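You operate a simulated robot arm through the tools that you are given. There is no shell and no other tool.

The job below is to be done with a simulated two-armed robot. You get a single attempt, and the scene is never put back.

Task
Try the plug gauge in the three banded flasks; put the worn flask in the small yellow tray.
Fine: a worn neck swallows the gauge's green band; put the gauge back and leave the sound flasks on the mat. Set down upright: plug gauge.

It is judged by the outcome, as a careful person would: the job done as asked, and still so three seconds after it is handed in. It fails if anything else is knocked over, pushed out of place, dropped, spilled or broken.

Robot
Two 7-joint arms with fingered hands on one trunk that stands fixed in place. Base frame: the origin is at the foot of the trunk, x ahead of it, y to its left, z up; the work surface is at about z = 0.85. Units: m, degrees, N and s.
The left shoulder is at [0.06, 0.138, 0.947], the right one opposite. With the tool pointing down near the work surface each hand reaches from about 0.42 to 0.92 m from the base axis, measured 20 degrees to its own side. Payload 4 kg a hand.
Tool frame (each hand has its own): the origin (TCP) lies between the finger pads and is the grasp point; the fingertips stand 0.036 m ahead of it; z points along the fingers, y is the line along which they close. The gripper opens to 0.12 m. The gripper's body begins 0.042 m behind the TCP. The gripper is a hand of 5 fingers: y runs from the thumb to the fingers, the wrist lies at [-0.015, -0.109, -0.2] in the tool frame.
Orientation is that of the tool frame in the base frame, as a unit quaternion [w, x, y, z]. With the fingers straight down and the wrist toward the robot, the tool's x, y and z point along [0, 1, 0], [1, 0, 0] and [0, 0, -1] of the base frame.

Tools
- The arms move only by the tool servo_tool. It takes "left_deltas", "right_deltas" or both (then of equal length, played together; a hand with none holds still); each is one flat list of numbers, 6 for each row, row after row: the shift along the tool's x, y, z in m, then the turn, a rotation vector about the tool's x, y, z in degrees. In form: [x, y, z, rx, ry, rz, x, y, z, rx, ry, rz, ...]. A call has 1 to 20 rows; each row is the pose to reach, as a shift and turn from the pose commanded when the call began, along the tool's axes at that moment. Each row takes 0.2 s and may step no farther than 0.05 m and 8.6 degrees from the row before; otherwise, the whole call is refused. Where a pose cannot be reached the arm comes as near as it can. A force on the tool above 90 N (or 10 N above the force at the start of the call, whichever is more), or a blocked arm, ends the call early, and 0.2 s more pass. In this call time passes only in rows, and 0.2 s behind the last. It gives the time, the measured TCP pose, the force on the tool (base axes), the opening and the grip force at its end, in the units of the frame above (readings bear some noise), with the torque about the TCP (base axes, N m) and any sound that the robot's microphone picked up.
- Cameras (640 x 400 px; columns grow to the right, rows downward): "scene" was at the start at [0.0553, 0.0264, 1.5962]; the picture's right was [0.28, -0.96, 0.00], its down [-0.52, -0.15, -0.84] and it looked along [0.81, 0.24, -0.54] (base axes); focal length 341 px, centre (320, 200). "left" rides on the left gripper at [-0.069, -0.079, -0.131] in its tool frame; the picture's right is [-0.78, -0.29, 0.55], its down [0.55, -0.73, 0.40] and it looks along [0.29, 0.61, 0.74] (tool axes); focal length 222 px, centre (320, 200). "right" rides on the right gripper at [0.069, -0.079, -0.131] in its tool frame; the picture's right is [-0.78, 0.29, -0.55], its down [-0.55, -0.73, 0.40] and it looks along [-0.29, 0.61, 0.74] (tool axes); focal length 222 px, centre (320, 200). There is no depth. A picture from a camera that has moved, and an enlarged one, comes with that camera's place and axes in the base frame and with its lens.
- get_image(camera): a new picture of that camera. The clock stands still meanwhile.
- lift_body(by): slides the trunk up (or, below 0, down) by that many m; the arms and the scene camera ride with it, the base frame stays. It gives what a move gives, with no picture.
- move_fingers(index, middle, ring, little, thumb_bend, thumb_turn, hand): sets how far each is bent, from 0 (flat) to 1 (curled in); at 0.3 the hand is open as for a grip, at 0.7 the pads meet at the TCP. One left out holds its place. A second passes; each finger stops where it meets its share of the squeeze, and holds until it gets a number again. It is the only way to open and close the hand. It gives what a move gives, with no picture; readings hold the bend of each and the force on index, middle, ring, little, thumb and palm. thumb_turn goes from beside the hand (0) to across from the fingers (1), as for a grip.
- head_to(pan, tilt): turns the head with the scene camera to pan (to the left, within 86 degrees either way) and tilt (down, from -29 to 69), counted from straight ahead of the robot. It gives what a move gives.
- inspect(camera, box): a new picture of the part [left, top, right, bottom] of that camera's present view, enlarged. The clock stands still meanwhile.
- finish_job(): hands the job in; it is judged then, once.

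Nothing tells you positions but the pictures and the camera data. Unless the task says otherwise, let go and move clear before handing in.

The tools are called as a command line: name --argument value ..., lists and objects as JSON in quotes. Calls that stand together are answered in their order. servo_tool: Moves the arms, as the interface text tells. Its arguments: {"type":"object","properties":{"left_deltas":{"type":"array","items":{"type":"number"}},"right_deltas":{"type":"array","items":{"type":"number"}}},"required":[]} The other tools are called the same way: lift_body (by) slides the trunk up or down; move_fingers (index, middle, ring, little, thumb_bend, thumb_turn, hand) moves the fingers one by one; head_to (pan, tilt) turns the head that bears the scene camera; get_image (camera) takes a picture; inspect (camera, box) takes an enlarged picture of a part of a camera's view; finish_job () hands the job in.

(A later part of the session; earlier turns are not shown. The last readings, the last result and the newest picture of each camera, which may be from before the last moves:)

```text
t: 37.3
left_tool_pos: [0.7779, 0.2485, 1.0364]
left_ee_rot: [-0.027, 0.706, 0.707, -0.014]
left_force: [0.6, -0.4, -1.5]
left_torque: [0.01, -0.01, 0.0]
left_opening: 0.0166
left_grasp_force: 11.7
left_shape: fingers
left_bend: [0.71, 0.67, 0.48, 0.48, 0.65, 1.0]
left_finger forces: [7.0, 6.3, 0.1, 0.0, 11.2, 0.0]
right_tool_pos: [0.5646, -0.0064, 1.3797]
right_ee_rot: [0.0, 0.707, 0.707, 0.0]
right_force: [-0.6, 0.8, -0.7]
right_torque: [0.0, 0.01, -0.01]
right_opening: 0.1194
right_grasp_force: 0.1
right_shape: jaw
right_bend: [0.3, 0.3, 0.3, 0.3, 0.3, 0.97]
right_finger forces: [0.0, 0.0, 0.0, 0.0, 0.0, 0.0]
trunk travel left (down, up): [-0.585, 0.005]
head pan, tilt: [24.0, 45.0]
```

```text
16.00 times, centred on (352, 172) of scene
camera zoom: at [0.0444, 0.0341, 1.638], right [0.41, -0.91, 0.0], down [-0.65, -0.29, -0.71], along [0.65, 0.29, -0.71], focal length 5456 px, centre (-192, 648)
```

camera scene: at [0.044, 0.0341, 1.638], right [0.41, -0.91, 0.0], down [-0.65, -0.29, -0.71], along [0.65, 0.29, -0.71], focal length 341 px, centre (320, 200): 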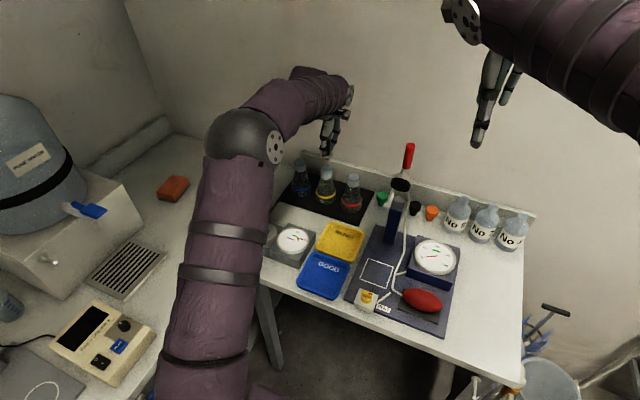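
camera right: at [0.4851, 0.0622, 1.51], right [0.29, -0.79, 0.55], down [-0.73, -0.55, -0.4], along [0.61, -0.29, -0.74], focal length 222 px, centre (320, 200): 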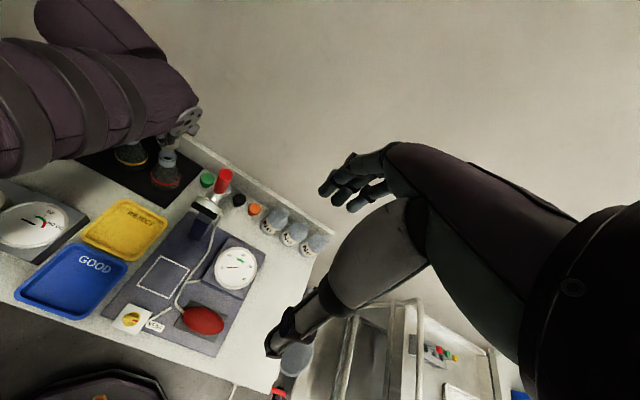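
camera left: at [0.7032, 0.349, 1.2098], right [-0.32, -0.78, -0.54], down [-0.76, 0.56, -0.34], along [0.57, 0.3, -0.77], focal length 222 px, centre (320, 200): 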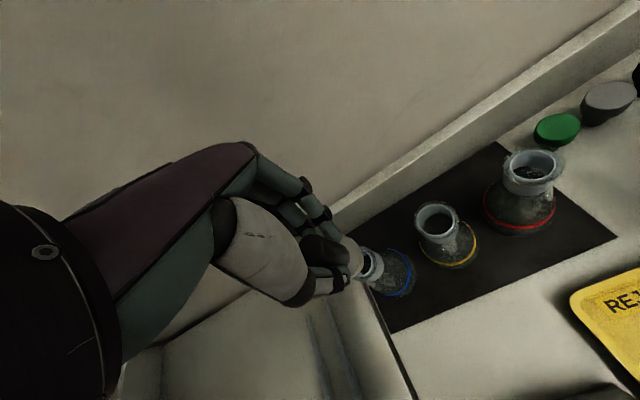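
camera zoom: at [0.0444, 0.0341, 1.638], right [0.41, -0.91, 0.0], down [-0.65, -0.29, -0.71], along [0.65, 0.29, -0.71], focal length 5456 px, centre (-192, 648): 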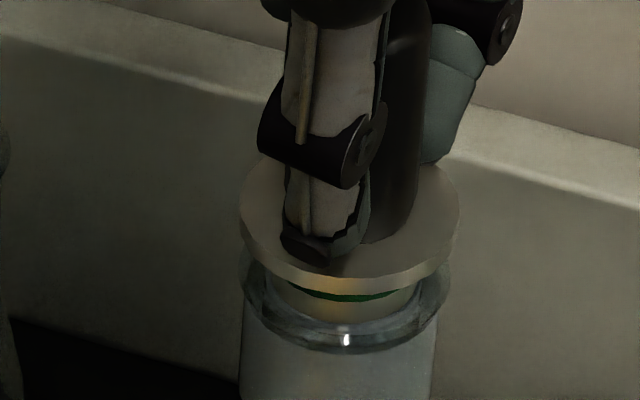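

servo_tool --left_deltas '[0, 0.0001, 0.001, 0, 0, 0]'

servo_tool --left_deltas '[0, 0.0001, 0.001, 0, 0, 0]'

inspect --camera "scene" --box '[340, 160, 364, 184]'

inspect --camera "right" --box '[152, 138, 184, 170]'

```text
t: 37.7
left_tool_pos: [0.7793, 0.249, 1.0355]
left_ee_rot: [-0.026, 0.707, 0.707, -0.014]
left_force: [0.6, -0.1, 0.4]
left_torque: [-0.01, -0.03, 0.02]
left_opening: 0.0167
left_grasp_force: 12.2
left_shape: fingers
left_bend: [0.71, 0.67, 0.48, 0.48, 0.65, 1.0]
left_finger forces: [7.0, 6.5, 0.0, 0.0, 11.2, 0.0]
right_tool_pos: [0.5645, -0.0066, 1.3802]
right_ee_rot: [0.0, 0.707, 0.707, -0.001]
right_force: [0.0, -0.5, 0.1]
right_torque: [0.0, -0.01, -0.03]
right_opening: 0.1197
right_grasp_force: 0.1
right_shape: jaw
right_bend: [0.3, 0.3, 0.3, 0.3, 0.3, 0.97]
right_finger forces: [0.0, 0.0, 0.0, 0.0, 0.0, 0.0]
trunk travel left (down, up): [-0.585, 0.005]
head pan, tilt: [24.0, 45.0]
```

```text
t: 38.1
left_tool_pos: [0.7789, 0.2483, 1.0367]
left_ee_rot: [-0.026, 0.707, 0.706, -0.014]
left_force: [1.1, 0.0, 2.3]
left_torque: [-0.01, -0.04, -0.01]
left_opening: 0.0165
left_grasp_force: 12.4
left_shape: fingers
left_bend: [0.71, 0.67, 0.48, 0.48, 0.65, 1.0]
left_finger forces: [7.0, 7.0, 0.1, 0.1, 11.5, 0.0]
right_tool_pos: [0.5641, -0.0053, 1.3803]
right_ee_rot: [0.001, 0.708, 0.707, 0.0]
right_force: [-0.6, 0.4, 0.2]
right_torque: [-0.02, -0.02, -0.02]
right_opening: 0.1197
right_grasp_force: 0.0
right_shape: jaw
right_bend: [0.3, 0.3, 0.3, 0.3, 0.3, 0.97]
right_finger forces: [0.0, 0.0, 0.0, 0.0, 0.0, 0.1]
trunk travel left (down, up): [-0.585, 0.005]
head pan, tilt: [24.0, 45.0]
```

```text
16.00 times, centred on (352, 172) of scene
camera zoom: at [0.0439, 0.034, 1.638], right [0.41, -0.91, 0.0], down [-0.65, -0.29, -0.71], along [0.65, 0.29, -0.71], focal length 5456 px, centre (-192, 648)
```

zoom: 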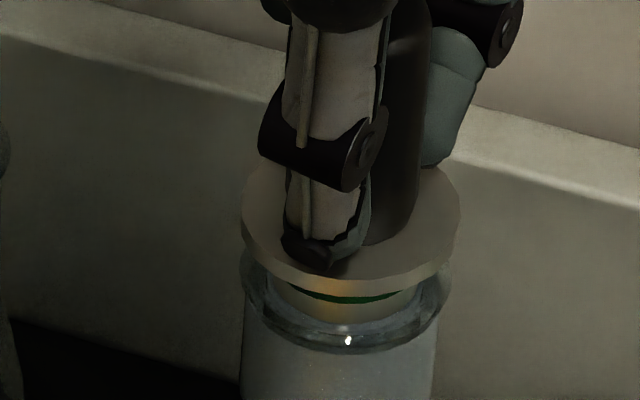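

```text
12.50 times, centred on (168, 154) of right
camera zoom: at [0.4847, 0.0625, 1.5101], right [0.29, -0.78, 0.55], down [-0.73, -0.55, -0.4], along [0.61, -0.29, -0.74], focal length 2776 px, centre (2220, 775)
```

zoom: 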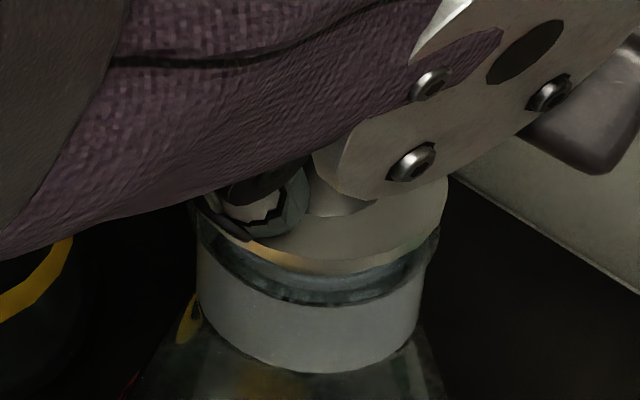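

Red stops the plug at the same depth as blue with the green band showing — red is sound. Withdrawing slowly and then lifting clear.

servo_tool --left_deltas '[0, -0.0001, -0.003, 0, 0, 0, 0.0001, -0.0004, -0.007, 0, 0, 0, 0.0002, -0.0007, -0.012, 0, 0, 0]'

inspect --camera "scene" --box '[330, 150, 374, 194]'

```text
t: 38.9
left_tool_pos: [0.7785, 0.2486, 1.0467]
left_ee_rot: [-0.027, 0.707, 0.706, -0.014]
left_force: [0.1, 0.2, -1.7]
left_torque: [-0.01, 0.01, 0.01]
left_opening: 0.0166
left_grasp_force: 12.1
left_shape: fingers
left_bend: [0.71, 0.67, 0.48, 0.48, 0.65, 1.0]
left_finger forces: [6.8, 6.1, 0.1, 0.1, 11.2, 0.1]
right_tool_pos: [0.5644, -0.0064, 1.3801]
right_ee_rot: [0.0, 0.707, 0.707, 0.0]
right_force: [-0.5, -0.8, 0.6]
right_torque: [0.01, 0.0, 0.03]
right_opening: 0.1196
right_grasp_force: 0.2
right_shape: jaw
right_bend: [0.3, 0.3, 0.3, 0.3, 0.3, 0.97]
right_finger forces: [0.0, 0.1, 0.0, 0.0, 0.1, 0.1]
trunk travel left (down, up): [-0.585, 0.005]
head pan, tilt: [24.0, 45.0]
```

```text
9.09 times, centred on (352, 172) of scene
camera zoom: at [0.0443, 0.0342, 1.638], right [0.41, -0.91, 0.0], down [-0.65, -0.29, -0.71], along [0.65, 0.29, -0.71], focal length 3100 px, centre (29, 454)
```

zoom: 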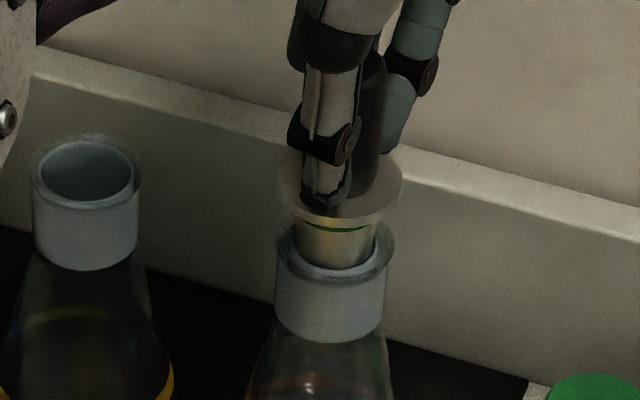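

Free of the red neck, flask in place. Lifting clear and carrying the gauge back above its original spot (≈[0.6555, 0.3765]).

servo_tool --left_deltas '[0.0003, -0.0011, -0.018, 0, 0, 0, 0.0006, -0.0021, -0.036, 0, 0, 0, 0.0254, -0.026, -0.0341, 0, 0, 0, 0.0502, -0.0499, -0.0323, 0, 0, 0, 0.075, -0.0738, -0.0304, 0, 0, 0, 0.0998, -0.0977, -0.0286, 0, 0, 0, 0.1246, -0.1216, -0.0267, 0, 0, 0]'

inspect --camera "left" --box '[300, 210, 370, 290]'

inspect --camera "scene" --box '[260, 150, 340, 230]'

inspect --camera "right" --box '[0, 90, 80, 190]'

```text
t: 40.5
left_tool_pos: [0.6584, 0.373, 1.0832]
left_ee_rot: [-0.026, 0.707, 0.706, -0.015]
left_force: [-0.8, 0.4, -1.3]
left_torque: [-0.04, -0.03, 0.0]
left_opening: 0.0164
left_grasp_force: 11.7
left_shape: fingers
left_bend: [0.71, 0.67, 0.48, 0.48, 0.65, 1.0]
left_finger forces: [6.7, 6.1, 0.0, 0.1, 11.0, 0.0]
right_tool_pos: [0.563, -0.0055, 1.3789]
right_ee_rot: [0.001, 0.707, 0.708, 0.0]
right_force: [0.0, 0.9, 0.3]
right_torque: [0.0, 0.01, 0.03]
right_opening: 0.12
right_grasp_force: 0.1
right_shape: jaw
right_bend: [0.3, 0.3, 0.3, 0.3, 0.3, 0.97]
right_finger forces: [0.0, 0.0, 0.0, 0.2, 0.1, 0.0]
trunk travel left (down, up): [-0.585, 0.005]
head pan, tilt: [24.0, 45.0]
```

```text
5.00 times, centred on (335, 250) of left
camera zoom: at [0.5863, 0.3017, 1.2174], right [-0.32, -0.78, -0.54], down [-0.76, 0.56, -0.34], along [0.57, 0.3, -0.77], focal length 1111 px, centre (245, -50)
```

zoom: 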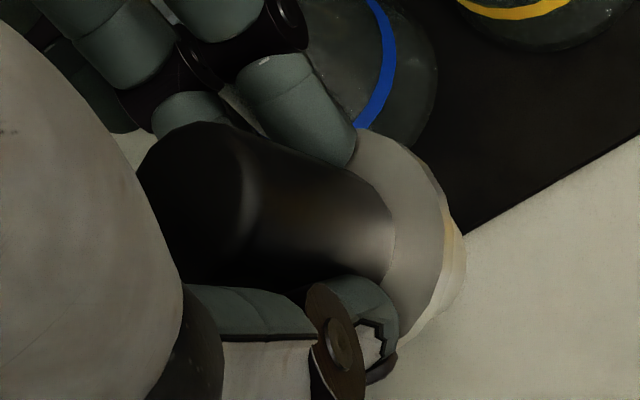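

```text
5.00 times, centred on (300, 190) of scene
camera zoom: at [0.0434, 0.035, 1.638], right [0.41, -0.91, 0.0], down [-0.65, -0.29, -0.71], along [0.65, 0.29, -0.71], focal length 1705 px, centre (420, 250)
```

zoom: 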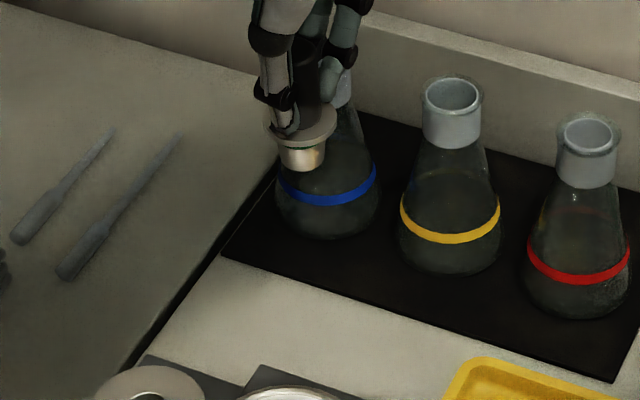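

```text
4.00 times, centred on (40, 140) of right
camera zoom: at [0.4841, 0.0635, 1.5102], right [0.29, -0.78, 0.55], down [-0.73, -0.55, -0.4], along [0.61, -0.29, -0.74], focal length 888 px, centre (1440, 440)
```

zoom: 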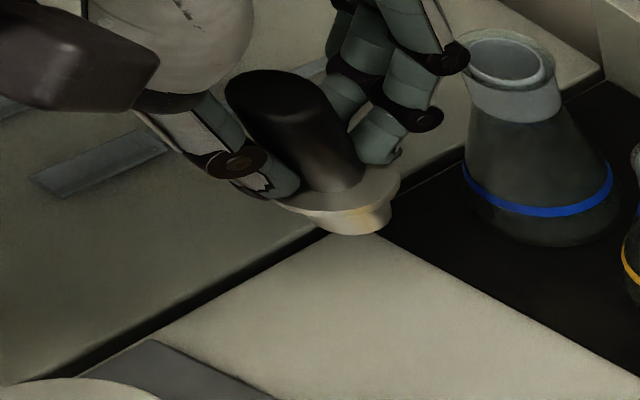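

The gauge has not shifted in the grip. Descending straight down toward its home spot.

servo_tool --left_deltas '[-0.0005, 0.0018, 0.03, 0, 0, 0, -0.001, 0.0036, 0.06, 0, 0, 0, -0.0016, 0.0053, 0.09, 0, 0, 0, -0.0021, 0.0071, 0.12, 0, 0, 0, -0.0025, 0.0084, 0.141, 0, 0, 0, -0.0026, 0.0089, 0.15, 0, 0, 0]'

inspect --camera "scene" --box '[280, 195, 316, 231]'

get_image --camera "left"

```text
t: 41.9
left_tool_pos: [0.6595, 0.3726, 0.9328]
left_ee_rot: [-0.028, 0.707, 0.706, -0.015]
left_force: [0.7, 0.4, -2.0]
left_torque: [0.03, -0.01, -0.02]
left_opening: 0.0166
left_grasp_force: 11.4
left_shape: fingers
left_bend: [0.71, 0.67, 0.48, 0.48, 0.65, 1.0]
left_finger forces: [6.6, 6.0, 0.0, 0.0, 10.8, 0.0]
right_tool_pos: [0.5634, -0.0058, 1.3793]
right_ee_rot: [0.0, 0.707, 0.708, 0.0]
right_force: [0.4, 0.3, -0.4]
right_torque: [0.01, -0.01, -0.01]
right_opening: 0.1198
right_grasp_force: 0.0
right_shape: jaw
right_bend: [0.3, 0.3, 0.3, 0.3, 0.3, 0.97]
right_finger forces: [0.0, 0.1, 0.1, 0.1, 0.0, 0.1]
trunk travel left (down, up): [-0.585, 0.005]
head pan, tilt: [24.0, 45.0]
```

```text
11.11 times, centred on (298, 213) of scene
camera zoom: at [0.0444, 0.0342, 1.638], right [0.41, -0.91, 0.0], down [-0.65, -0.29, -0.71], along [0.65, 0.29, -0.71], focal length 3789 px, centre (564, 56)
```

zoom: 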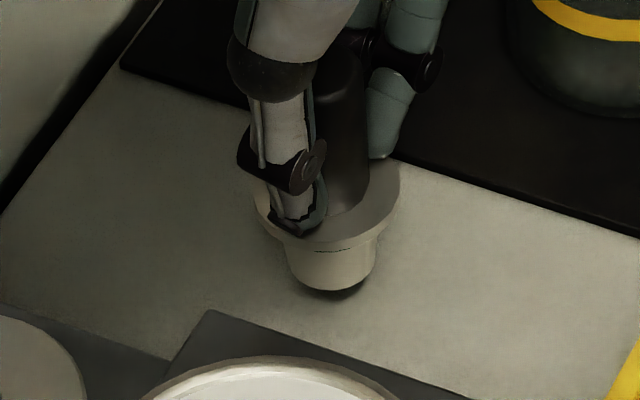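

```text
taken
camera left: at [0.5873, 0.3008, 1.0665], right [-0.32, -0.78, -0.54], down [-0.76, 0.56, -0.34], along [0.57, 0.3, -0.77], focal length 222 px, centre (320, 200)
```

left: 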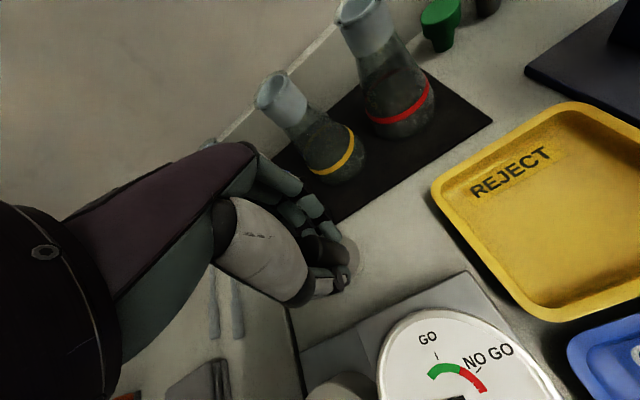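

Only about 11 mm above the table and right over the original spot. Setting down in small steps, watching for contact force.

servo_tool --left_deltas '[-0.0001, 0.0002, 0.004, 0, 0, 0, -0.0001, 0.0004, 0.0075, 0, 0, 0]'

servo_tool --left_deltas '[0, 0.0001, 0.001, 0, 0, 0, 0, 0.0001, 0.002, 0, 0, 0]'

inspect --camera "scene" --box '[280, 195, 316, 231]'

```text
t: 42.5
left_tool_pos: [0.6597, 0.3722, 0.9237]
left_ee_rot: [-0.027, 0.707, 0.706, -0.015]
left_force: [0.7, 0.2, -2.1]
left_torque: [-0.01, -0.02, 0.0]
left_opening: 0.0166
left_grasp_force: 11.5
left_shape: fingers
left_bend: [0.71, 0.67, 0.48, 0.48, 0.65, 1.0]
left_finger forces: [6.6, 6.0, 0.0, 0.0, 10.9, 0.1]
right_tool_pos: [0.5637, -0.0068, 1.3792]
right_ee_rot: [0.0, 0.707, 0.707, 0.0]
right_force: [-0.7, -0.1, -0.4]
right_torque: [0.03, 0.04, -0.04]
right_opening: 0.1196
right_grasp_force: 0.0
right_shape: jaw
right_bend: [0.3, 0.3, 0.3, 0.3, 0.3, 0.97]
right_finger forces: [0.0, 0.0, 0.1, 0.0, 0.1, 0.0]
trunk travel left (down, up): [-0.585, 0.005]
head pan, tilt: [24.0, 45.0]
```

```text
t: 43.1
left_tool_pos: [0.6591, 0.3741, 0.9231]
left_ee_rot: [-0.027, 0.707, 0.707, -0.015]
left_force: [-0.4, 0.2, -1.1]
left_torque: [-0.01, -0.01, -0.02]
left_opening: 0.0166
left_grasp_force: 11.8
left_shape: fingers
left_bend: [0.71, 0.67, 0.48, 0.48, 0.65, 1.0]
left_finger forces: [6.6, 5.9, 0.0, 0.0, 10.7, 0.0]
right_tool_pos: [0.5645, -0.0064, 1.3794]
right_ee_rot: [0.0, 0.707, 0.707, 0.0]
right_force: [0.1, -0.7, 1.4]
right_torque: [-0.02, 0.01, 0.03]
right_opening: 0.1197
right_grasp_force: 0.0
right_shape: jaw
right_bend: [0.3, 0.3, 0.3, 0.3, 0.3, 0.97]
right_finger forces: [0.1, 0.0, 0.1, 0.0, 0.0, 0.0]
trunk travel left (down, up): [-0.585, 0.005]
head pan, tilt: [24.0, 45.0]
```

```text
11.11 times, centred on (298, 213) of scene
camera zoom: at [0.0443, 0.0342, 1.638], right [0.41, -0.91, 0.0], down [-0.65, -0.29, -0.71], along [0.65, 0.29, -0.71], focal length 3789 px, centre (564, 56)
```

zoom: 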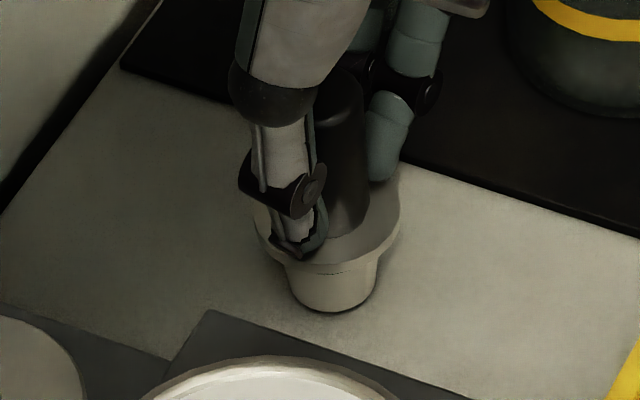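

servo_tool --left_deltas '[0, 0.0001, 0.001, 0, 0, 0]'

servo_tool --left_deltas '[0, 0.0001, 0.001, 0, 0, 0]'

inspect --camera "scene" --box '[280, 195, 316, 231]'

```text
t: 43.5
left_tool_pos: [0.6582, 0.3738, 0.9212]
left_ee_rot: [-0.027, 0.707, 0.706, -0.015]
left_force: [0.6, -0.1, -2.2]
left_torque: [0.02, -0.01, -0.01]
left_opening: 0.017
left_grasp_force: 11.8
left_shape: fingers
left_bend: [0.71, 0.67, 0.48, 0.48, 0.65, 1.0]
left_finger forces: [6.6, 6.1, 0.1, 0.0, 10.8, 0.0]
right_tool_pos: [0.5642, -0.0057, 1.3794]
right_ee_rot: [0.001, 0.707, 0.707, 0.0]
right_force: [-0.1, 0.0, -0.1]
right_torque: [0.0, 0.02, 0.02]
right_opening: 0.1194
right_grasp_force: 0.3
right_shape: jaw
right_bend: [0.3, 0.3, 0.3, 0.3, 0.3, 0.97]
right_finger forces: [0.1, 0.0, 0.1, 0.0, 0.1, 0.0]
trunk travel left (down, up): [-0.585, 0.005]
head pan, tilt: [24.0, 45.0]
```

```text
t: 43.9
left_tool_pos: [0.6588, 0.3733, 0.9205]
left_ee_rot: [-0.027, 0.707, 0.706, -0.015]
left_force: [-1.0, 0.8, -1.7]
left_torque: [0.03, -0.01, -0.02]
left_opening: 0.0165
left_grasp_force: 11.9
left_shape: fingers
left_bend: [0.71, 0.67, 0.48, 0.48, 0.65, 1.0]
left_finger forces: [6.5, 6.0, 0.0, 0.1, 10.8, 0.0]
right_tool_pos: [0.5647, -0.0067, 1.3797]
right_ee_rot: [0.001, 0.707, 0.707, 0.0]
right_force: [0.5, 0.1, -0.3]
right_torque: [0.02, 0.02, -0.01]
right_opening: 0.12
right_grasp_force: 0.0
right_shape: jaw
right_bend: [0.3, 0.3, 0.3, 0.3, 0.3, 0.97]
right_finger forces: [0.0, 0.1, 0.0, 0.0, 0.0, 0.0]
trunk travel left (down, up): [-0.585, 0.005]
head pan, tilt: [24.0, 45.0]
```

```text
11.11 times, centred on (298, 213) of scene
camera zoom: at [0.0443, 0.0343, 1.638], right [0.41, -0.91, 0.0], down [-0.65, -0.29, -0.71], along [0.65, 0.29, -0.71], focal length 3789 px, centre (564, 56)
```

zoom: 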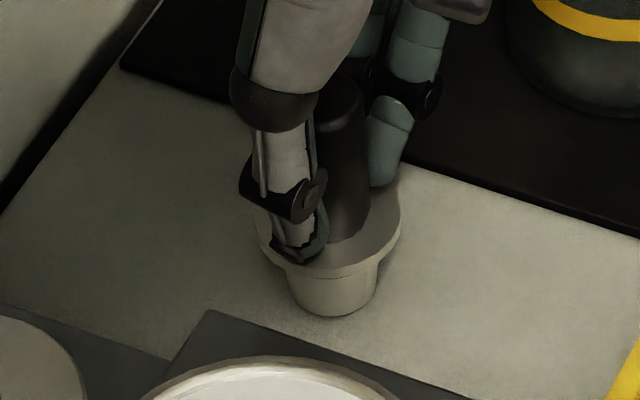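

servo_tool --left_deltas '[0, 0.0001, 0.001, 0, 0, 0]'

servo_tool --left_deltas '[0, 0, 0.0007, 0, 0, 0]'

inspect --camera "scene" --box '[280, 195, 316, 231]'

```text
t: 44.3
left_tool_pos: [0.6591, 0.3738, 0.9202]
left_ee_rot: [-0.027, 0.707, 0.706, -0.015]
left_force: [0.4, 0.6, -2.3]
left_torque: [0.0, -0.04, -0.04]
left_opening: 0.0163
left_grasp_force: 11.9
left_shape: fingers
left_bend: [0.71, 0.67, 0.48, 0.48, 0.65, 1.0]
left_finger forces: [6.5, 6.0, 0.0, 0.0, 10.9, 0.0]
right_tool_pos: [0.5638, -0.0068, 1.3787]
right_ee_rot: [0.001, 0.707, 0.707, 0.0]
right_force: [0.4, 0.0, -1.0]
right_torque: [-0.02, 0.0, 0.0]
right_opening: 0.1196
right_grasp_force: 0.0
right_shape: jaw
right_bend: [0.3, 0.3, 0.3, 0.3, 0.3, 0.97]
right_finger forces: [0.1, 0.0, 0.1, 0.0, 0.1, 0.1]
trunk travel left (down, up): [-0.585, 0.005]
head pan, tilt: [24.0, 45.0]
```

```text
t: 44.7
left_tool_pos: [0.6583, 0.3726, 0.9189]
left_ee_rot: [-0.027, 0.706, 0.707, -0.015]
left_force: [-0.4, 0.0, 0.1]
left_torque: [-0.01, -0.03, -0.02]
left_opening: 0.0165
left_grasp_force: 11.9
left_shape: fingers
left_bend: [0.71, 0.67, 0.48, 0.48, 0.65, 1.0]
left_finger forces: [6.8, 6.0, 0.1, 0.0, 10.8, 0.0]
right_tool_pos: [0.5642, -0.0064, 1.3789]
right_ee_rot: [0.0, 0.708, 0.707, -0.001]
right_force: [0.2, -0.7, 0.3]
right_torque: [-0.01, 0.0, -0.01]
right_opening: 0.1198
right_grasp_force: 0.0
right_shape: jaw
right_bend: [0.3, 0.3, 0.3, 0.3, 0.3, 0.97]
right_finger forces: [0.0, 0.1, 0.0, 0.0, 0.0, 0.0]
trunk travel left (down, up): [-0.585, 0.005]
head pan, tilt: [24.0, 45.0]
```

```text
11.11 times, centred on (298, 213) of scene
camera zoom: at [0.0442, 0.0342, 1.638], right [0.41, -0.91, 0.0], down [-0.65, -0.29, -0.71], along [0.65, 0.29, -0.71], focal length 3789 px, centre (564, 56)
```

zoom: 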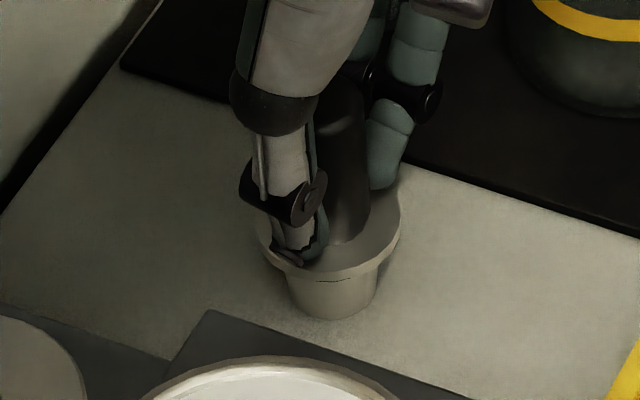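

Contact with the table. A tiny bit more, then I'll ease the grip open in steps.

servo_tool --left_deltas '[0, 0, 0.0005, 0, 0, 0]'

move_fingers --hand "left" --index 0.66 --middle 0.65 --thumb_bend 0.64

inspect --camera "scene" --box '[280, 195, 316, 231]'

inspect --camera "left" --box '[300, 210, 370, 290]'

```text
t: 45.1
left_tool_pos: [0.6591, 0.3734, 0.9189]
left_ee_rot: [-0.027, 0.707, 0.707, -0.014]
left_force: [0.2, -1.0, 1.2]
left_torque: [0.01, 0.0, -0.02]
left_opening: 0.0164
left_grasp_force: 12.4
left_shape: fingers
left_bend: [0.71, 0.67, 0.48, 0.48, 0.65, 1.0]
left_finger forces: [6.9, 6.4, 0.0, 0.0, 10.9, 0.0]
right_tool_pos: [0.563, -0.0049, 1.3793]
right_ee_rot: [0.0, 0.707, 0.707, 0.0]
right_force: [-0.6, -0.1, -0.2]
right_torque: [0.0, -0.05, 0.0]
right_opening: 0.1195
right_grasp_force: 0.0
right_shape: jaw
right_bend: [0.3, 0.3, 0.3, 0.3, 0.3, 0.97]
right_finger forces: [0.0, 0.0, 0.0, 0.1, 0.1, 0.0]
trunk travel left (down, up): [-0.585, 0.005]
head pan, tilt: [24.0, 45.0]
```

```text
t: 46.1
left_tool_pos: [0.6587, 0.3727, 0.9192]
left_ee_rot: [-0.027, 0.707, 0.706, -0.015]
left_force: [-1.0, -0.4, 1.6]
left_torque: [-0.02, 0.03, 0.04]
left_opening: 0.0191
left_grasp_force: 2.2
left_shape: fingers
left_bend: [0.65, 0.65, 0.48, 0.48, 0.63, 1.0]
left_finger forces: [1.2, 0.2, 0.0, 0.0, 2.2, 0.1]
right_tool_pos: [0.563, -0.0067, 1.38]
right_ee_rot: [0.001, 0.707, 0.707, 0.0]
right_force: [-0.6, -0.4, -0.1]
right_torque: [-0.02, 0.0, 0.01]
right_opening: 0.1197
right_grasp_force: 0.1
right_shape: jaw
right_bend: [0.3, 0.3, 0.3, 0.3, 0.3, 0.97]
right_finger forces: [0.0, 0.1, 0.0, 0.1, 0.1, 0.0]
trunk travel left (down, up): [-0.585, 0.005]
head pan, tilt: [24.0, 45.0]
```

```text
11.11 times, centred on (298, 213) of scene
camera zoom: at [0.0438, 0.034, 1.638], right [0.41, -0.91, 0.0], down [-0.65, -0.29, -0.71], along [0.65, 0.29, -0.71], focal length 3789 px, centre (564, 56)
```

zoom: 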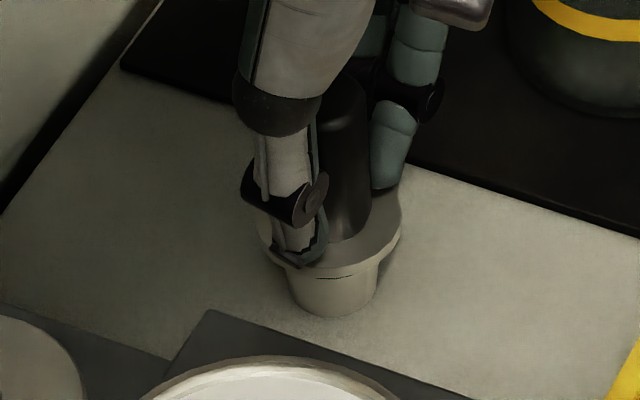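

```text
5.00 times, centred on (335, 250) of left
camera zoom: at [0.5868, 0.301, 1.0538], right [-0.32, -0.78, -0.54], down [-0.76, 0.56, -0.34], along [0.57, 0.3, -0.77], focal length 1111 px, centre (245, -50)
```

zoom: 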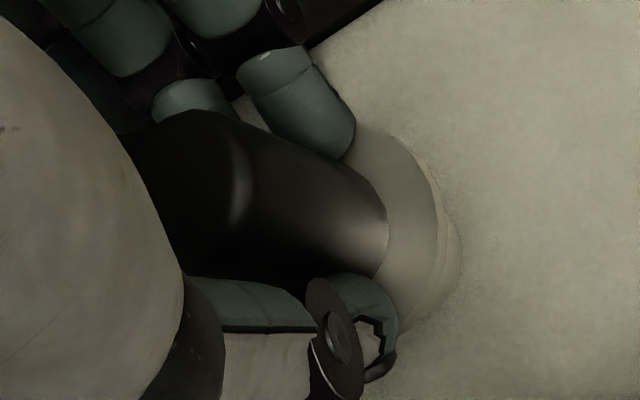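

move_fingers --hand "left" --index 0.61 --middle 0.61 --thumb_bend 0.6

inspect --camera "scene" --box '[280, 195, 316, 231]'

move_fingers --hand "left" --index 0.5 --middle 0.5 --thumb_bend 0.5

inspect --camera "scene" --box '[280, 195, 316, 231]'

inspect --camera "left" --box '[260, 160, 400, 330]'

```text
t: 47.1
left_tool_pos: [0.6575, 0.3737, 0.9192]
left_ee_rot: [-0.027, 0.707, 0.707, -0.014]
left_force: [0.8, -0.2, 1.4]
left_torque: [0.01, 0.02, 0.0]
left_opening: 0.0275
left_grasp_force: 0.8
left_shape: fingers
left_bend: [0.61, 0.61, 0.48, 0.48, 0.6, 1.0]
left_finger forces: [0.9, 0.5, 0.1, 0.0, 0.0, 0.0]
right_tool_pos: [0.5644, -0.0073, 1.3787]
right_ee_rot: [0.0, 0.707, 0.707, 0.0]
right_force: [0.1, 1.0, -0.2]
right_torque: [0.01, -0.01, -0.03]
right_opening: 0.1198
right_grasp_force: 0.1
right_shape: jaw
right_bend: [0.3, 0.3, 0.3, 0.3, 0.3, 0.97]
right_finger forces: [0.0, 0.0, 0.1, 0.0, 0.0, 0.0]
trunk travel left (down, up): [-0.585, 0.005]
head pan, tilt: [24.0, 45.0]
```

```text
11.11 times, centred on (298, 213) of scene
camera zoom: at [0.044, 0.0341, 1.638], right [0.41, -0.91, 0.0], down [-0.65, -0.29, -0.71], along [0.65, 0.29, -0.71], focal length 3789 px, centre (564, 56)
```

zoom: 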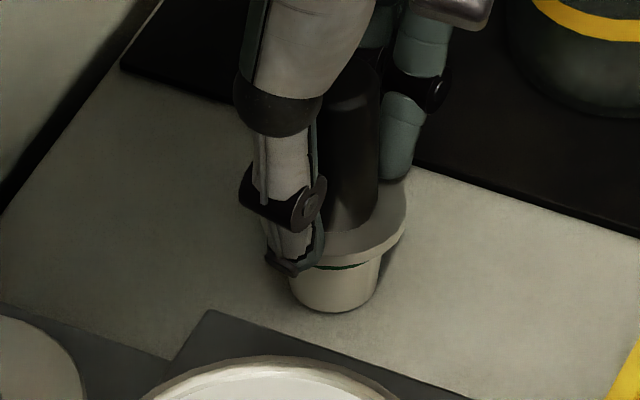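

```text
t: 48.1
left_tool_pos: [0.6575, 0.3733, 0.92]
left_ee_rot: [-0.027, 0.707, 0.707, -0.015]
left_force: [-0.6, -0.3, -0.1]
left_torque: [0.01, -0.02, -0.03]
left_opening: 0.059
left_grasp_force: 0.1
left_shape: fingers
left_bend: [0.5, 0.5, 0.48, 0.48, 0.5, 1.0]
left_finger forces: [0.0, 0.0, 0.0, 0.0, 0.0, 0.0]
right_tool_pos: [0.5622, -0.0071, 1.379]
right_ee_rot: [0.0, 0.707, 0.707, 0.001]
right_force: [-0.4, -0.1, 0.0]
right_torque: [0.01, -0.02, 0.01]
right_opening: 0.1196
right_grasp_force: 0.1
right_shape: jaw
right_bend: [0.3, 0.3, 0.3, 0.3, 0.3, 0.97]
right_finger forces: [0.0, 0.0, 0.1, 0.0, 0.1, 0.0]
trunk travel left (down, up): [-0.585, 0.005]
head pan, tilt: [24.0, 45.0]
```

```text
11.11 times, centred on (298, 213) of scene
camera zoom: at [0.0441, 0.0342, 1.638], right [0.41, -0.91, 0.0], down [-0.65, -0.29, -0.71], along [0.65, 0.29, -0.71], focal length 3789 px, centre (564, 56)
```

zoom: 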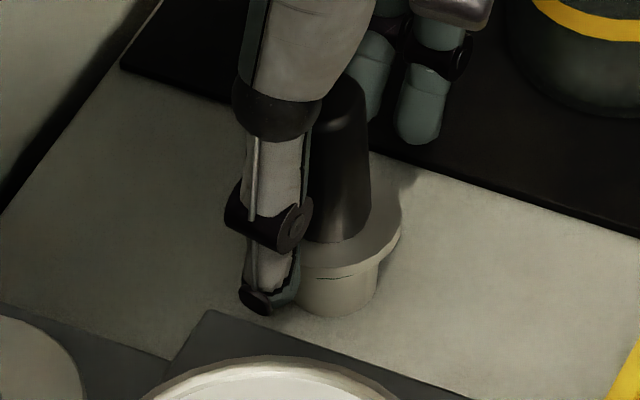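

```text
2.35 times, centred on (330, 245) of left
camera zoom: at [0.5871, 0.3011, 1.0536], right [-0.32, -0.78, -0.54], down [-0.76, 0.56, -0.34], along [0.57, 0.3, -0.77], focal length 523 px, centre (296, 94)
```

zoom: 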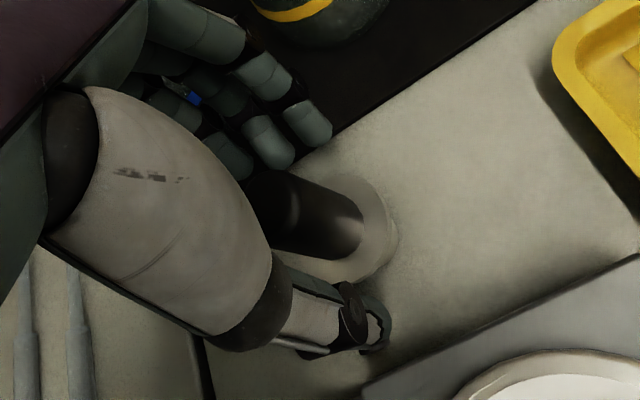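

Released; the gauge stands at its original spot. Lifting the hand straight up off it.

servo_tool --left_deltas '[0.0003, -0.0009, -0.015, 0, 0, 0, 0.0007, -0.0024, -0.04, 0, 0, 0, 0.0014, -0.0047, -0.08, 0, 0, 0, 0.0021, -0.0071, -0.12, 0, 0, 0, 0.0028, -0.0095, -0.16, 0, 0, 0]'

inspect --camera "scene" --box '[280, 195, 316, 231]'

inspect --camera "scene" --box '[260, 145, 380, 220]'

get_image --camera "left"

```text
t: 49.3
left_tool_pos: [0.6581, 0.3727, 1.0806]
left_ee_rot: [-0.027, 0.707, 0.707, -0.015]
left_force: [-0.4, -0.9, 0.0]
left_torque: [0.0, -0.06, -0.02]
left_opening: 0.0593
left_grasp_force: 0.0
left_shape: fingers
left_bend: [0.5, 0.5, 0.48, 0.48, 0.5, 1.0]
left_finger forces: [0.1, 0.1, 0.1, 0.0, 0.0, 0.0]
right_tool_pos: [0.5629, -0.0071, 1.3794]
right_ee_rot: [0.0, 0.707, 0.707, 0.0]
right_force: [0.1, -0.5, 0.3]
right_torque: [0.0, -0.02, -0.02]
right_opening: 0.1198
right_grasp_force: 0.1
right_shape: jaw
right_bend: [0.3, 0.3, 0.3, 0.3, 0.3, 0.97]
right_finger forces: [0.1, 0.2, 0.0, 0.0, 0.1, 0.1]
trunk travel left (down, up): [-0.585, 0.005]
head pan, tilt: [24.0, 45.0]
```

```text
11.11 times, centred on (298, 213) of scene
camera zoom: at [0.0432, 0.0339, 1.638], right [0.41, -0.91, 0.0], down [-0.65, -0.29, -0.71], along [0.65, 0.29, -0.71], focal length 3789 px, centre (564, 56)
```

zoom: 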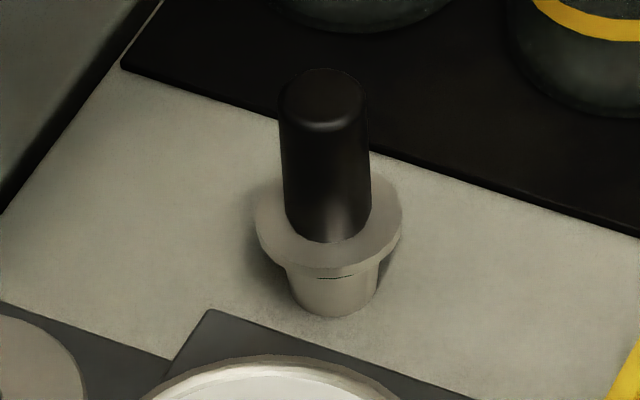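

```text
5.33 times, centred on (320, 182) of scene
camera zoom: at [0.0432, 0.0339, 1.638], right [0.41, -0.91, 0.0], down [-0.65, -0.29, -0.71], along [0.65, 0.29, -0.71], focal length 1818 px, centre (320, 293)
```

zoom: 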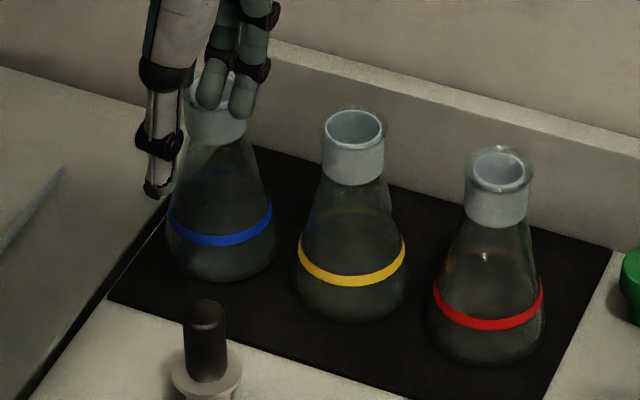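

```text
taken
camera left: at [0.5862, 0.3006, 1.2154], right [-0.32, -0.78, -0.54], down [-0.76, 0.56, -0.34], along [0.57, 0.3, -0.77], focal length 222 px, centre (320, 200)
```

left: 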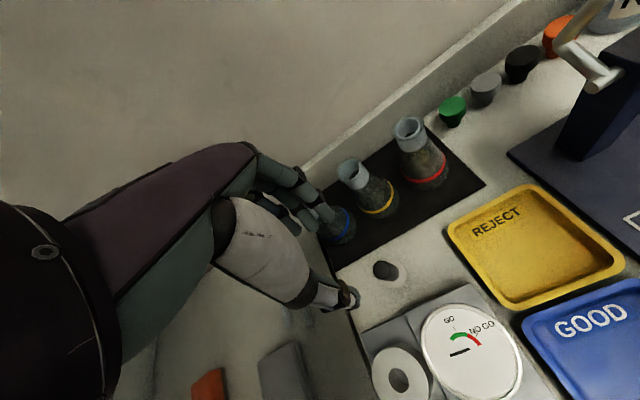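

The gauge is back upright at its original spot and all flasks stand as before. Next: level the hand, then yaw it about 30° so the spare fingers stay clear of the blue flask when I grasp the yellow flask's neck.

servo_tool --left_deltas '[0, 0, 0, -3.4, -1.0, 0]'

servo_tool --left_deltas '[0, 0, 0, 0, 0, 8, 0, 0, 0, 0, 0, 16, 0, 0, 0, 0, 0, 24, 0, 0, 0, 0, 0, 30]'

move_fingers --hand "left" --index 0.44 --middle 0.44 --ring 0.44 --little 0.44 --thumb_bend 0.44

get_image --camera "left"

get_image --camera "scene"

```text
t: 49.7
left_tool_pos: [0.6585, 0.3727, 1.0802]
left_ee_rot: [0.0, 0.707, 0.708, 0.0]
left_force: [-0.4, -0.4, 0.9]
left_torque: [-0.03, 0.02, 0.01]
left_opening: 0.0596
left_grasp_force: 0.0
left_shape: fingers
left_bend: [0.5, 0.5, 0.48, 0.48, 0.5, 1.0]
left_finger forces: [0.1, 0.1, 0.0, 0.0, 0.0, 0.0]
right_tool_pos: [0.5628, -0.0061, 1.3799]
right_ee_rot: [0.0, 0.707, 0.708, 0.0]
right_force: [0.4, -0.1, -0.5]
right_torque: [-0.04, -0.04, -0.01]
right_opening: 0.1194
right_grasp_force: 0.1
right_shape: jaw
right_bend: [0.3, 0.3, 0.3, 0.3, 0.3, 0.97]
right_finger forces: [0.0, 0.0, 0.1, 0.0, 0.0, 0.0]
trunk travel left (down, up): [-0.585, 0.005]
head pan, tilt: [24.0, 45.0]
```

```text
t: 50.7
left_tool_pos: [0.6597, 0.373, 1.0796]
left_ee_rot: [0.0, 0.867, 0.499, 0.0]
left_force: [-0.1, 0.3, -0.1]
left_torque: [0.03, 0.01, 0.0]
left_opening: 0.0598
left_grasp_force: 0.1
left_shape: fingers
left_bend: [0.5, 0.5, 0.48, 0.48, 0.5, 1.0]
left_finger forces: [0.1, 0.0, 0.0, 0.0, 0.0, 0.0]
right_tool_pos: [0.5649, -0.0056, 1.379]
right_ee_rot: [0.0, 0.707, 0.707, 0.001]
right_force: [-0.2, 0.6, -0.5]
right_torque: [-0.01, 0.01, 0.0]
right_opening: 0.1197
right_grasp_force: 0.0
right_shape: jaw
right_bend: [0.3, 0.3, 0.3, 0.3, 0.3, 0.97]
right_finger forces: [0.0, 0.0, 0.0, 0.1, 0.1, 0.0]
trunk travel left (down, up): [-0.585, 0.005]
head pan, tilt: [24.0, 45.0]
```

```text
t: 51.7
left_tool_pos: [0.6586, 0.3726, 1.0777]
left_ee_rot: [0.0, 0.866, 0.499, 0.0]
left_force: [-1.0, 0.3, -0.3]
left_torque: [0.0, -0.01, 0.01]
left_opening: 0.0774
left_grasp_force: 0.0
left_shape: fingers
left_bend: [0.44, 0.44, 0.44, 0.44, 0.44, 0.99]
left_finger forces: [0.1, 0.0, 0.1, 0.0, 0.1, 0.0]
right_tool_pos: [0.5631, -0.0058, 1.3793]
right_ee_rot: [0.0, 0.707, 0.707, 0.0]
right_force: [-0.7, 0.1, -0.4]
right_torque: [0.04, -0.03, 0.02]
right_opening: 0.1196
right_grasp_force: 0.1
right_shape: jaw
right_bend: [0.3, 0.3, 0.3, 0.3, 0.3, 0.97]
right_finger forces: [0.0, 0.1, 0.1, 0.0, 0.0, 0.0]
trunk travel left (down, up): [-0.585, 0.005]
head pan, tilt: [24.0, 45.0]
```

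```text
taken
camera left: at [0.555, 0.3521, 1.2108], right [-0.64, -0.53, -0.55], down [-0.36, 0.84, -0.4], along [0.67, -0.06, -0.74], focal length 222 px, centre (320, 200)
```

left: 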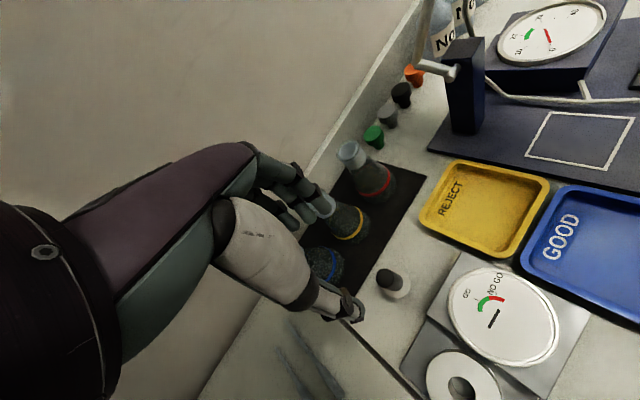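

```text
taken
camera scene: at [0.0441, 0.0342, 1.638], right [0.41, -0.91, 0.0], down [-0.65, -0.29, -0.71], along [0.65, 0.29, -0.71], focal length 341 px, centre (320, 200)
```

scene: 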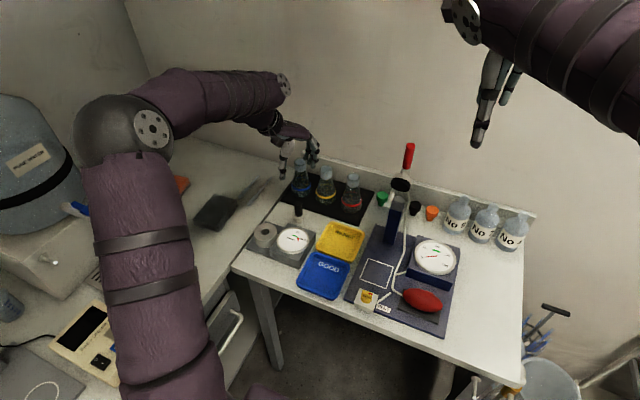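

Hand is level and yawed 30°, opened to ~77 mm. Moving above the yellow flask.

servo_tool --left_deltas '[0.0056, 0.0233, 0.001, 0, 0, 0, 0.0112, 0.0466, 0.002, 0, 0, 0, 0.0169, 0.07, 0.003, 0, 0, 0, 0.0225, 0.0933, 0.004, 0, 0, 0, 0.0281, 0.1166, 0.005, 0, 0, 0]'

get_image --camera "left"

inspect --camera "scene" --box '[280, 120, 370, 200]'

inspect --camera "right" --box '[60, 80, 200, 180]'

```text
t: 52.9
left_tool_pos: [0.776, 0.3394, 1.0722]
left_ee_rot: [0.0, 0.866, 0.5, 0.001]
left_force: [-0.7, 0.0, 0.0]
left_torque: [0.0, -0.01, 0.0]
left_opening: 0.0774
left_grasp_force: 0.0
left_shape: fingers
left_bend: [0.44, 0.44, 0.44, 0.44, 0.44, 0.99]
left_finger forces: [0.0, 0.1, 0.1, 0.0, 0.0, 0.1]
right_tool_pos: [0.5651, -0.0057, 1.3783]
right_ee_rot: [-0.001, 0.707, 0.707, 0.0]
right_force: [0.4, 0.0, 0.8]
right_torque: [0.05, 0.05, 0.04]
right_opening: 0.12
right_grasp_force: 0.0
right_shape: jaw
right_bend: [0.3, 0.3, 0.3, 0.3, 0.3, 0.97]
right_finger forces: [0.1, 0.0, 0.0, 0.0, 0.1, 0.1]
trunk travel left (down, up): [-0.585, 0.005]
head pan, tilt: [24.0, 45.0]
```

```text
taken
camera left: at [0.6717, 0.3181, 1.2052], right [-0.64, -0.53, -0.55], down [-0.36, 0.84, -0.4], along [0.67, -0.06, -0.74], focal length 222 px, centre (320, 200)
```

left: 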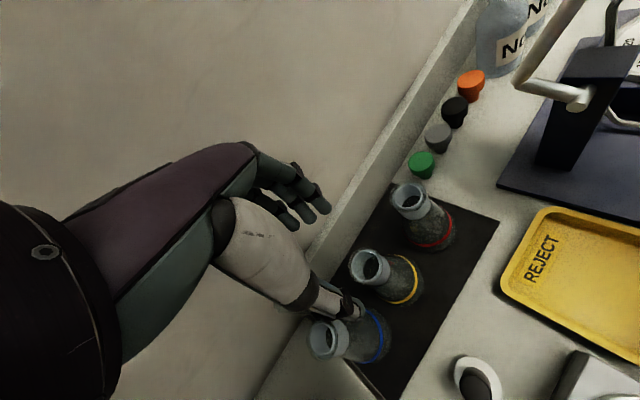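

```text
5.00 times, centred on (325, 160) of scene
camera zoom: at [0.0452, 0.0339, 1.638], right [0.41, -0.91, 0.0], down [-0.65, -0.29, -0.71], along [0.65, 0.29, -0.71], focal length 1705 px, centre (295, 400)
```

zoom: 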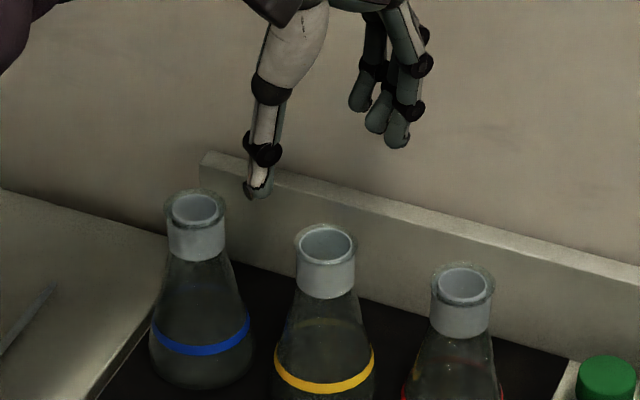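

```text
4.00 times, centred on (130, 130) of right
camera zoom: at [0.4858, 0.0625, 1.5096], right [0.29, -0.78, 0.55], down [-0.74, -0.55, -0.4], along [0.61, -0.29, -0.74], focal length 888 px, centre (1080, 480)
```

zoom: 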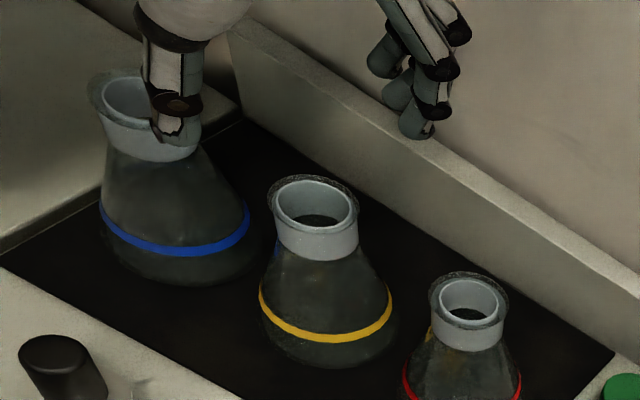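

inspect --camera "left" --box '[330, 230, 410, 310]'

inspect --camera "scene" --box '[310, 150, 345, 185]'

```text
5.00 times, centred on (370, 270) of left
camera zoom: at [0.6717, 0.3181, 1.2052], right [-0.64, -0.53, -0.55], down [-0.36, 0.84, -0.4], along [0.67, -0.06, -0.74], focal length 1111 px, centre (70, -150)
```

zoom: 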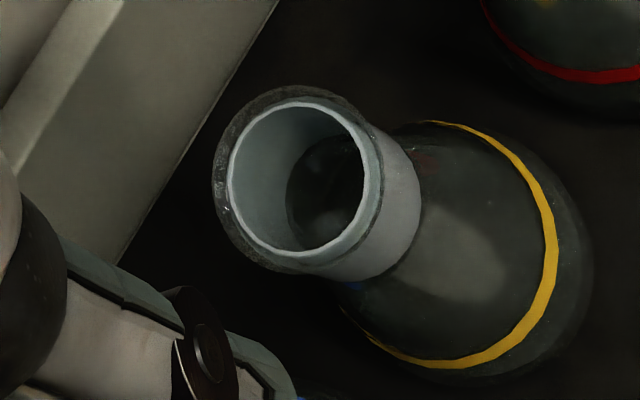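

```text
11.43 times, centred on (328, 168) of scene
camera zoom: at [0.0452, 0.0339, 1.638], right [0.41, -0.91, 0.0], down [-0.65, -0.29, -0.71], along [0.65, 0.29, -0.71], focal length 3897 px, centre (234, 571)
```

zoom: 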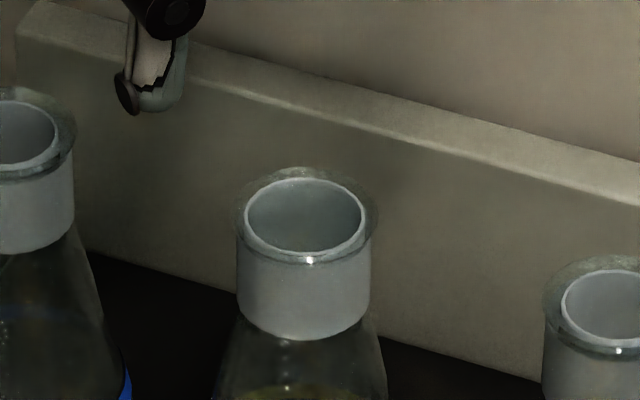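

The rim centre is within ~2 mm of the TCP axis. Correcting and descending around the neck in stages.

servo_tool --left_deltas '[-0.0015, -0.0014, 0.02, 0, 0, 0, -0.0015, -0.0014, 0.04, 0, 0, 0, -0.0015, -0.0014, 0.058, 0, 0, 0]'

inspect --camera "left" --box '[250, 170, 410, 310]'

inspect --camera "scene" --box '[295, 135, 365, 195]'

inspect --camera "right" --box '[80, 90, 180, 170]'

```text
t: 53.7
left_tool_pos: [0.7731, 0.3387, 1.0157]
left_ee_rot: [0.0, 0.866, 0.5, 0.0]
left_force: [-0.4, 0.0, 0.2]
left_torque: [-0.03, -0.01, -0.01]
left_opening: 0.0774
left_grasp_force: 0.1
left_shape: fingers
left_bend: [0.44, 0.44, 0.44, 0.44, 0.44, 0.99]
left_finger forces: [0.0, 0.0, 0.0, 0.1, 0.1, 0.0]
right_tool_pos: [0.5639, -0.0062, 1.379]
right_ee_rot: [0.0, 0.707, 0.707, 0.0]
right_force: [-0.7, -0.7, 0.0]
right_torque: [-0.02, -0.01, -0.01]
right_opening: 0.1198
right_grasp_force: 0.0
right_shape: jaw
right_bend: [0.3, 0.3, 0.3, 0.3, 0.3, 0.97]
right_finger forces: [0.0, 0.0, 0.0, 0.0, 0.0, 0.0]
trunk travel left (down, up): [-0.585, 0.005]
head pan, tilt: [24.0, 45.0]
```

```text
2.86 times, centred on (330, 240) of left
camera zoom: at [0.6689, 0.3177, 1.1464], right [-0.65, -0.53, -0.55], down [-0.36, 0.84, -0.4], along [0.67, -0.06, -0.74], focal length 635 px, centre (291, 86)
```

zoom: 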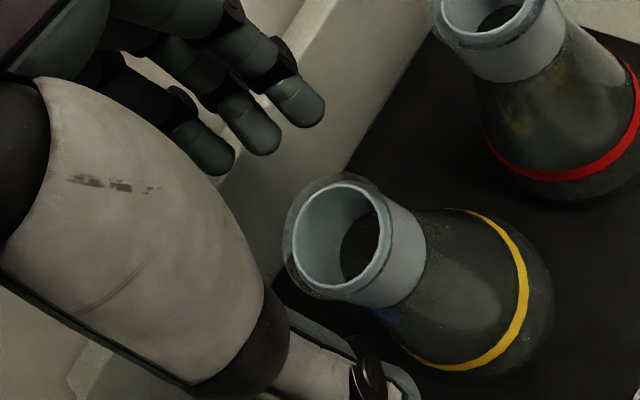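

```text
6.67 times, centred on (330, 165) of scene
camera zoom: at [0.0447, 0.0343, 1.638], right [0.41, -0.91, 0.0], down [-0.65, -0.29, -0.71], along [0.65, 0.29, -0.71], focal length 2273 px, centre (253, 433)
```

zoom: 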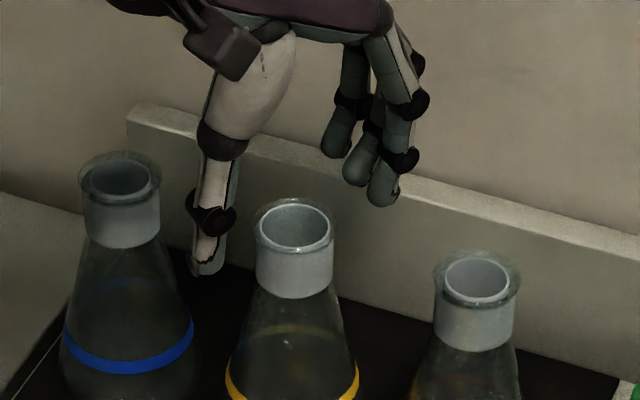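

```text
5.00 times, centred on (130, 130) of right
camera zoom: at [0.4854, 0.0628, 1.5098], right [0.29, -0.78, 0.55], down [-0.74, -0.55, -0.4], along [0.61, -0.29, -0.74], focal length 1111 px, centre (1270, 550)
```

zoom: 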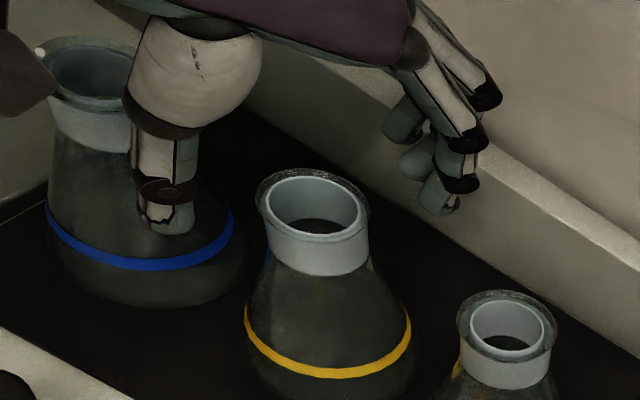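

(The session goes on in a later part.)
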